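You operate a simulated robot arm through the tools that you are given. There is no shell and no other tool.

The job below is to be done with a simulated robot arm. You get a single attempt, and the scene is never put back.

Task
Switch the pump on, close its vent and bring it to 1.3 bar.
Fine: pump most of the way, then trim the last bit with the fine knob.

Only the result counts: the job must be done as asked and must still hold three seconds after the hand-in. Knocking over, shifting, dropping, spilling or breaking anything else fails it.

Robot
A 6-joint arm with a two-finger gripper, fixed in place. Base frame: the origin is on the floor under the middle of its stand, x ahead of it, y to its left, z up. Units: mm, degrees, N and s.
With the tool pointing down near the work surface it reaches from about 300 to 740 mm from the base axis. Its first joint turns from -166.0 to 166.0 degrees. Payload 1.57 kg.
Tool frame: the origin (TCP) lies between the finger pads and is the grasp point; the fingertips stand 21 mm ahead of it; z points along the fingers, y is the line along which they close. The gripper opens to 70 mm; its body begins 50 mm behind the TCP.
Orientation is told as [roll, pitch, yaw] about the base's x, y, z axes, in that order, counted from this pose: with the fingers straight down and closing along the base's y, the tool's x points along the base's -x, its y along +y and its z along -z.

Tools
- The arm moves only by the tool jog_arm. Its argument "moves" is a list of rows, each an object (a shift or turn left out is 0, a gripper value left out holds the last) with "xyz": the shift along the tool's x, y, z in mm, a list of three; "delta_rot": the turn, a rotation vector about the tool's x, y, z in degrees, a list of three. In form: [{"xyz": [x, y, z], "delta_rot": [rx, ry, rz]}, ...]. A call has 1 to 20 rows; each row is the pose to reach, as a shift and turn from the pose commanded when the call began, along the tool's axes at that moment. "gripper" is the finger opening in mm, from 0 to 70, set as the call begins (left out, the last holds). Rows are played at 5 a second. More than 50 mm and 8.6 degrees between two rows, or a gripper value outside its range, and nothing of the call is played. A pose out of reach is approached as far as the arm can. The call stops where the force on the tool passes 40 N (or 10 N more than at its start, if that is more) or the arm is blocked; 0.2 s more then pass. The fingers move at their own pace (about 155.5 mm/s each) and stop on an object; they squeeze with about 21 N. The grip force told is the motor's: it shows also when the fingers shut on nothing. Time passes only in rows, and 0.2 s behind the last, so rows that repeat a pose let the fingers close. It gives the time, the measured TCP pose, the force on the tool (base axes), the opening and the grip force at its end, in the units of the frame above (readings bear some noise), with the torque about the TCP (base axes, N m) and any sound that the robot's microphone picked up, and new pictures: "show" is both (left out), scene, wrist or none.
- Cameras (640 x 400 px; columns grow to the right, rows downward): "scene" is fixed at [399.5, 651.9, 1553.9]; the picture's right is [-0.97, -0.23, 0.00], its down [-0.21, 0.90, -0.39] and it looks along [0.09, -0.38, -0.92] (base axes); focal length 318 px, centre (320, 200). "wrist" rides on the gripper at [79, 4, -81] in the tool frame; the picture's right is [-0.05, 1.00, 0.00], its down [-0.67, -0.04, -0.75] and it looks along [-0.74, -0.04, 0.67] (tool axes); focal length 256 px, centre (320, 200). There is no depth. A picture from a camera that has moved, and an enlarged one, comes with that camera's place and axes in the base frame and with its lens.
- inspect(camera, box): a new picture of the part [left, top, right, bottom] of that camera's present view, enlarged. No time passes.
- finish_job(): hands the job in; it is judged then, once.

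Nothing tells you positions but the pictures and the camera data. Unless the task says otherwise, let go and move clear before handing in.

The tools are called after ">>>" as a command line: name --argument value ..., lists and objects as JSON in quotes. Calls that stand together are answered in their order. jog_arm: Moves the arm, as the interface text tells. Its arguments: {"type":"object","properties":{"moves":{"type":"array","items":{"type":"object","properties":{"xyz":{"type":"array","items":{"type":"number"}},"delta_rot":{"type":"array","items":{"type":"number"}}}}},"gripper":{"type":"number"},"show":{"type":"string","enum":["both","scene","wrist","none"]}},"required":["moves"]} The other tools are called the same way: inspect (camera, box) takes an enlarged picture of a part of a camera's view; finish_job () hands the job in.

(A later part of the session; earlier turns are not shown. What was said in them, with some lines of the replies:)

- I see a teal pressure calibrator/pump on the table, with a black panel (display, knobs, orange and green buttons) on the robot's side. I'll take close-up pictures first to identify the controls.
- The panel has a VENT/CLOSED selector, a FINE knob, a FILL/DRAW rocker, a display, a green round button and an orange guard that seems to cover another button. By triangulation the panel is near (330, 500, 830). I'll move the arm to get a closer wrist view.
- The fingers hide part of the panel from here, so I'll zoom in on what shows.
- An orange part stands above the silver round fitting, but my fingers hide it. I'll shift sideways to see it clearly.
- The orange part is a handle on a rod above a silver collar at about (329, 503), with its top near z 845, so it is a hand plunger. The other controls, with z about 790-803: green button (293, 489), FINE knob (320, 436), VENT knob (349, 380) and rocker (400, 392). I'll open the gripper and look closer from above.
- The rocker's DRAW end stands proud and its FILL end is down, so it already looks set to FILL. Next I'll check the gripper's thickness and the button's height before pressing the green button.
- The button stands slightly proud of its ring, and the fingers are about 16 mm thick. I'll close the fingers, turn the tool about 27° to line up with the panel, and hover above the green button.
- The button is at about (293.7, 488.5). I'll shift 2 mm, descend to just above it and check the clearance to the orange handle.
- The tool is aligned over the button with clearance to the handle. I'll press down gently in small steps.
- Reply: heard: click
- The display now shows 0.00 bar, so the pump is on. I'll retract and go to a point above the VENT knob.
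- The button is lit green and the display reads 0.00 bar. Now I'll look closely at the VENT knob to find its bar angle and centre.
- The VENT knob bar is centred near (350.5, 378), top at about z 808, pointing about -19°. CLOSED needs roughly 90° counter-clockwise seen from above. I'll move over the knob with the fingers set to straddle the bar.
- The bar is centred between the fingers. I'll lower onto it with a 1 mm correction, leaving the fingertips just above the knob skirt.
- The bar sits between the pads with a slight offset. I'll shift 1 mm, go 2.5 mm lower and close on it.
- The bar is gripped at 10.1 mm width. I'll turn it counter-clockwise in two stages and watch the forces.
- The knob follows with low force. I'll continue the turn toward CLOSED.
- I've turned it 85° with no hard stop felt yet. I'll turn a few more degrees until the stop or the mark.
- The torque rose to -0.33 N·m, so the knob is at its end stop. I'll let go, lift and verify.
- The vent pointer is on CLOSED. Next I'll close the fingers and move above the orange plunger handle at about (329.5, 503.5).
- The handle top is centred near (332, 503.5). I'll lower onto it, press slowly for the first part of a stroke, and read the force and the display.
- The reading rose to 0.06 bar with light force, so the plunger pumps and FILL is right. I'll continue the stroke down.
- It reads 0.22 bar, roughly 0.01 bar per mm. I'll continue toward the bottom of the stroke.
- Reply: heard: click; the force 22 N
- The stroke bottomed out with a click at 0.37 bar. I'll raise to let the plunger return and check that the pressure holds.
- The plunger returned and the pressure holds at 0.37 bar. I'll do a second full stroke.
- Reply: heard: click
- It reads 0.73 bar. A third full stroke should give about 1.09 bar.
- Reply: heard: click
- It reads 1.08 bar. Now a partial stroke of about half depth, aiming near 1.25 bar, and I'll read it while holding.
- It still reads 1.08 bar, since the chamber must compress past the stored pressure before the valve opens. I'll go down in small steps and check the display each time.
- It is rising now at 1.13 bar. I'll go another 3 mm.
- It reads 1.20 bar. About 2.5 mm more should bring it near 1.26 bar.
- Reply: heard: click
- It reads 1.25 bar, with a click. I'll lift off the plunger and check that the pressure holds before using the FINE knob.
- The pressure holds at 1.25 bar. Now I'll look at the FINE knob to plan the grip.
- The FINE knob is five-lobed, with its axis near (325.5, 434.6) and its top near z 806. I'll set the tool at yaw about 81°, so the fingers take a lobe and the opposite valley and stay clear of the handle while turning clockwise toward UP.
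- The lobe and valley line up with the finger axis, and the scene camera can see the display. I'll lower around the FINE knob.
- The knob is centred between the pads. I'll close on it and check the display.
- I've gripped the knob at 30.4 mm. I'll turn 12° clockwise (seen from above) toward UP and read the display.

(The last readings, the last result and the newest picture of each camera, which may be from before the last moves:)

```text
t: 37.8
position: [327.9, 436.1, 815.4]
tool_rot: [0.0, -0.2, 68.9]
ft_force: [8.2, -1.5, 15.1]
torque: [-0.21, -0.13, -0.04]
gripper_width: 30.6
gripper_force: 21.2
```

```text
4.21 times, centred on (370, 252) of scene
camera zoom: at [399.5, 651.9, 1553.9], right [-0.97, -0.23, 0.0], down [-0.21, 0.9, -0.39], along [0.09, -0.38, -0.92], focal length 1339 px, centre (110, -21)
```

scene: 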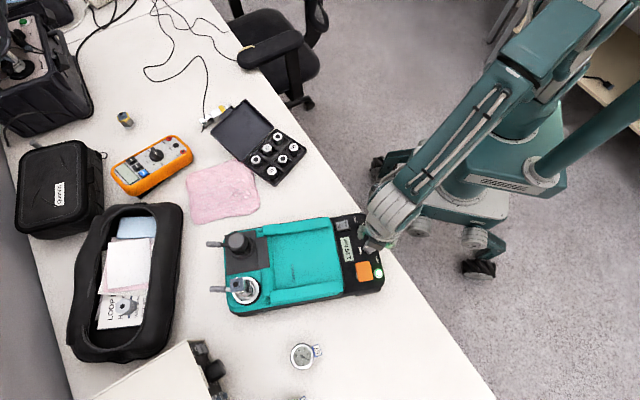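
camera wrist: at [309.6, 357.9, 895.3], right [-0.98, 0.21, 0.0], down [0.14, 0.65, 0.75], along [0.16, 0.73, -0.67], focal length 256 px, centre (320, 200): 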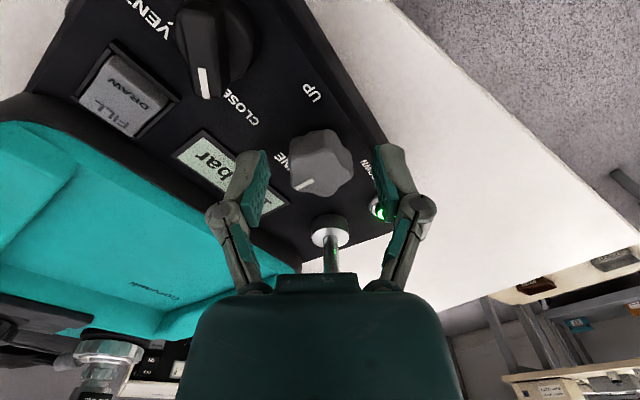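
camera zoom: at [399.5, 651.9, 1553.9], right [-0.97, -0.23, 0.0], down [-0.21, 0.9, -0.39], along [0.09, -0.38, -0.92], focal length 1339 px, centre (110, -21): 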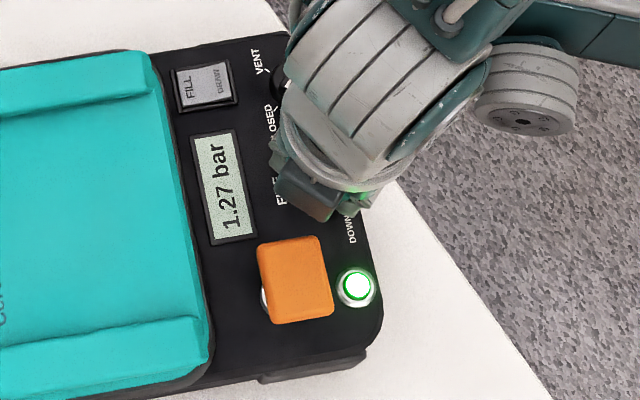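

12° gave +0.02 bar, now 1.27, so clockwise is UP. I'll turn another 14°, lifting 0.5 mm to relieve the vertical force.

>>> jog_arm --moves '[{"xyz": [0, 0, -0.5], "delta_rot": [0, 0, 5]}, {"xyz": [0, 0, -0.5], "delta_rot": [0, 0, 10]}, {"xyz": [0, 0, -0.5], "delta_rot": [0, 0, 14]}]' --show "none"

>>> inspect --camera "scene" --box '[330, 205, 410, 300]'

```text
t: 38.6
position: [326.4, 435.4, 816.0]
tool_rot: [0.0, -0.1, 54.9]
ft_force: [10.9, -0.1, 13.3]
torque: [0.23, -0.38, 0.01]
gripper_width: 30.6
gripper_force: 20.8
```

```text
4.21 times, centred on (370, 252) of scene
camera zoom: at [399.5, 651.9, 1553.9], right [-0.97, -0.23, 0.0], down [-0.21, 0.9, -0.39], along [0.09, -0.38, -0.92], focal length 1339 px, centre (110, -21)
```

zoom: 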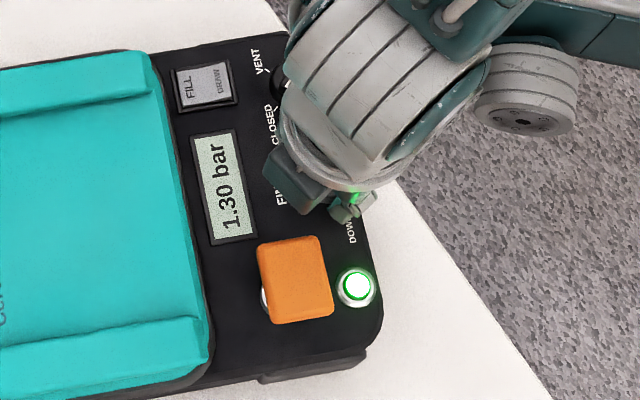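

The display reads 1.30 bar. I'll hold for a second to see if it's stable, then zoom in on the digits.

>>> jog_arm --moves '[{"xyz": [0, 0, 0]}, {"xyz": [0, 0, 0]}, {"xyz": [0, 0, 0]}, {"xyz": [0, 0, 0]}, {"xyz": [0, 0, 0]}, {"xyz": [0, 0, 0]}, {"xyz": [0, 0, 0]}, {"xyz": [0, 0, 0]}, {"xyz": [0, 0, 0]}, {"xyz": [0, 0, 0]}]' --show "none"

>>> inspect --camera "scene" --box '[335, 230, 365, 265]'

```text
t: 40.8
position: [325.6, 436.6, 814.9]
tool_rot: [0.0, -0.1, 55.0]
ft_force: [13.7, 4.2, 13.1]
torque: [0.12, -0.35, 0.0]
gripper_width: 30.5
gripper_force: 20.9
```

```text
11.43 times, centred on (350, 248) of scene
camera zoom: at [399.5, 651.9, 1553.9], right [-0.97, -0.23, 0.0], down [-0.21, 0.9, -0.39], along [0.09, -0.38, -0.92], focal length 3634 px, centre (-23, -343)
```

zoom: 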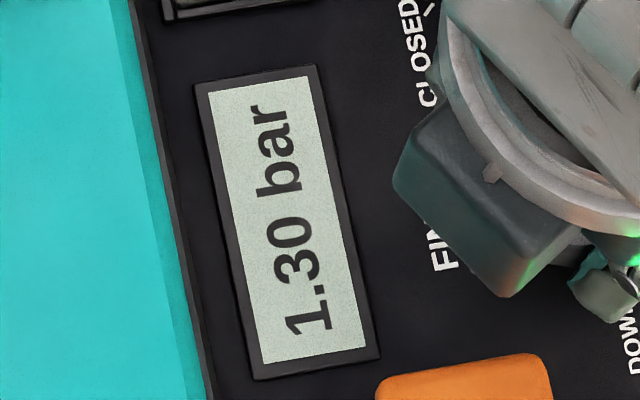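

The reading is stable at 1.30 bar. I'll open the fingers to let go of the knob and check that the reading doesn't change.

>>> jog_arm --moves '[{"xyz": [0, 0, 0]}, {"xyz": [0, 0, 0]}, {"xyz": [0, 0, 0]}]' --gripper 46 --show "wrist"

>>> inspect --camera "scene" --box '[330, 205, 410, 300]'

```text
t: 41.6
position: [326.7, 435.3, 814.8]
tool_rot: [0.0, -0.1, 55.1]
ft_force: [-0.3, 0.0, 0.2]
torque: [0.01, -0.01, -0.01]
gripper_width: 46.1
gripper_force: 0.0
camera wrist: at [277.3, 372.6, 895.6], right [-0.79, 0.62, 0.0], down [0.41, 0.52, 0.75], along [0.46, 0.59, -0.67], focal length 256 px, centre (320, 200)
```

wrist: 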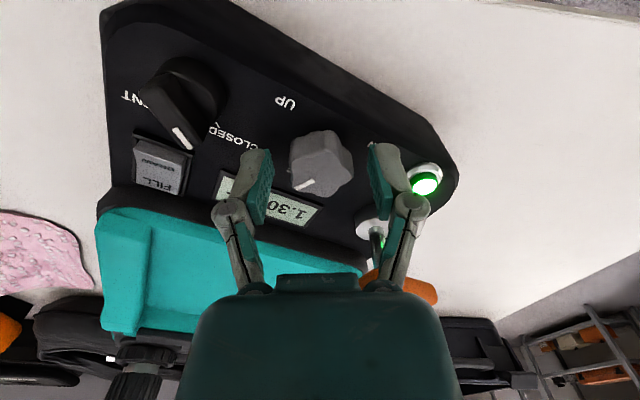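

```text
4.21 times, centred on (370, 252) of scene
camera zoom: at [399.5, 651.9, 1553.9], right [-0.97, -0.23, 0.0], down [-0.21, 0.9, -0.39], along [0.09, -0.38, -0.92], focal length 1339 px, centre (110, -21)
```

zoom: 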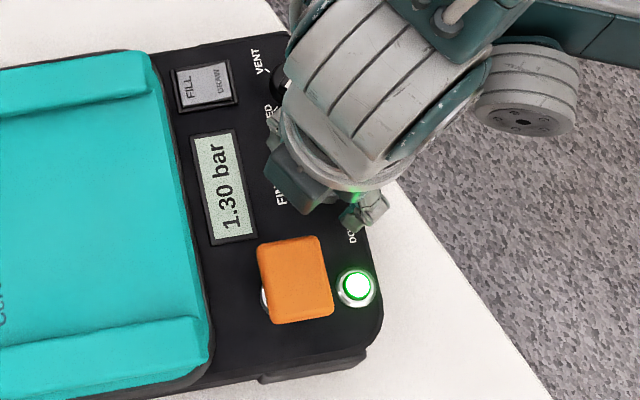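

The knob is released and it still reads 1.30 bar. I'll lift straight up and clear, then wait and check for any drift.

>>> jog_arm --moves '[{"xyz": [0, 0, -15]}, {"xyz": [0, 0, -40]}, {"xyz": [0, 0, -75]}, {"xyz": [0, 0, -110]}, {"xyz": [30, 0, -140]}, {"xyz": [60, 0, -160]}, {"xyz": [60, 0, -160]}, {"xyz": [60, 0, -160]}, {"xyz": [60, 0, -160]}, {"xyz": [60, 0, -160]}, {"xyz": [60, 0, -160]}, {"xyz": [60, 0, -160]}, {"xyz": [60, 0, -160]}, {"xyz": [60, 0, -160]}, {"xyz": [60, 0, -160]}, {"xyz": [60, 0, -160]}]'

>>> inspect --camera "scene" --box '[330, 205, 394, 300]'

>>> inspect --camera "scene" --box '[335, 230, 365, 265]'

```text
t: 45.0
position: [292.2, 385.0, 974.6]
tool_rot: [0.1, -0.1, 55.0]
ft_force: [-0.6, 0.1, 0.2]
torque: [-0.01, -0.01, -0.02]
gripper_width: 46.1
gripper_force: 0.1
camera wrist: at [242.6, 323.3, 1055.7], right [-0.79, 0.62, 0.0], down [0.41, 0.52, 0.75], along [0.46, 0.59, -0.67], focal length 256 px, centre (320, 200)
```

scene: 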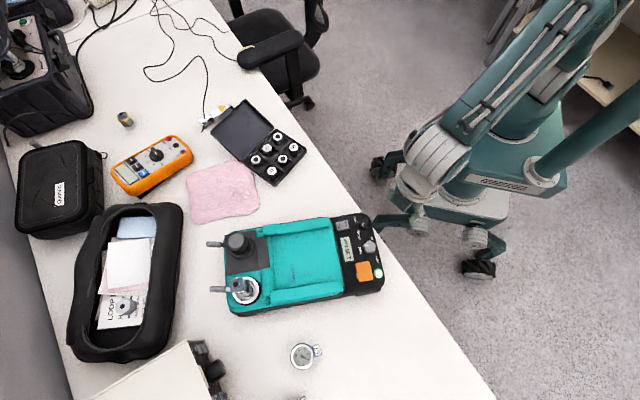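
wrist: 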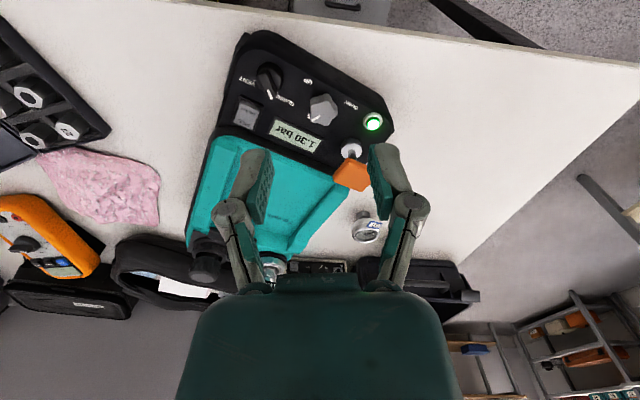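

```text
4.21 times, centred on (362, 252) of scene
camera zoom: at [399.5, 651.9, 1553.9], right [-0.97, -0.23, 0.0], down [-0.21, 0.9, -0.39], along [0.09, -0.38, -0.92], focal length 1339 px, centre (143, -21)
```

zoom: 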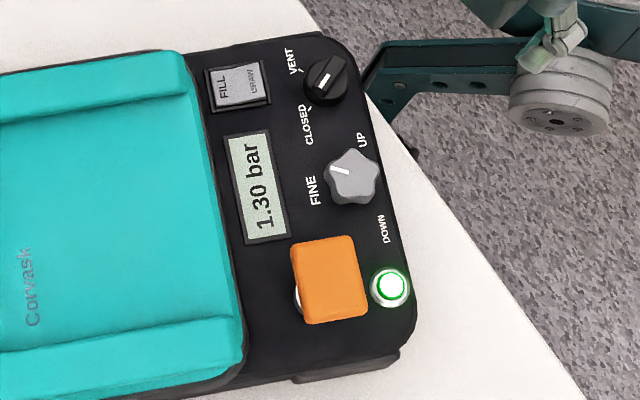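

```text
11.43 times, centred on (350, 248) of scene
camera zoom: at [399.5, 651.9, 1553.9], right [-0.97, -0.23, 0.0], down [-0.21, 0.9, -0.39], along [0.09, -0.38, -0.92], focal length 3634 px, centre (-23, -343)
```

zoom: 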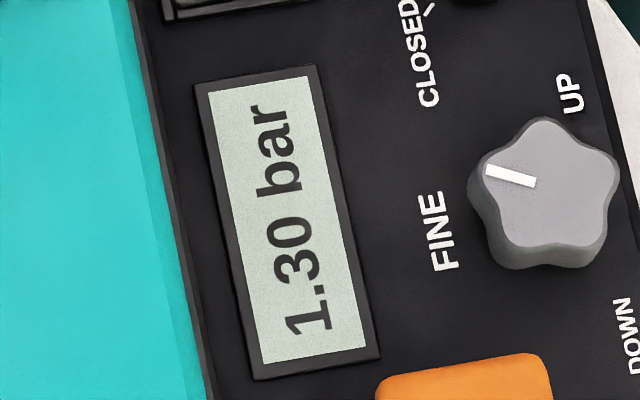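

The pump is on (green lit), the vent is on CLOSED and the display has held 1.30 bar for about six seconds. The arm is clear and nothing else has moved, so I'm handing the job in.

>>> finish_job

```text
The job is handed in.
```

The pump is on, its vent is closed, and it reads 1.30 bar. The display held that for about six seconds before I handed the job in. I haven't seen the result of the judging.

- **Power:** I pressed the green button; it lit and the display came on.
- **Vent:** I turned the knob about 90° from VENT to its stop at CLOSED.
- **Pressure:** Three full plunger strokes and one partial one brought it to 1.25 bar. I trimmed the last 0.05 bar with the fine knob, turning it about 26° toward UP.

The FILL/DRAW rocker was already on FILL, so I left it alone. The arm let go and is clear of the pump. In the last picture nothing else on the table had moved.
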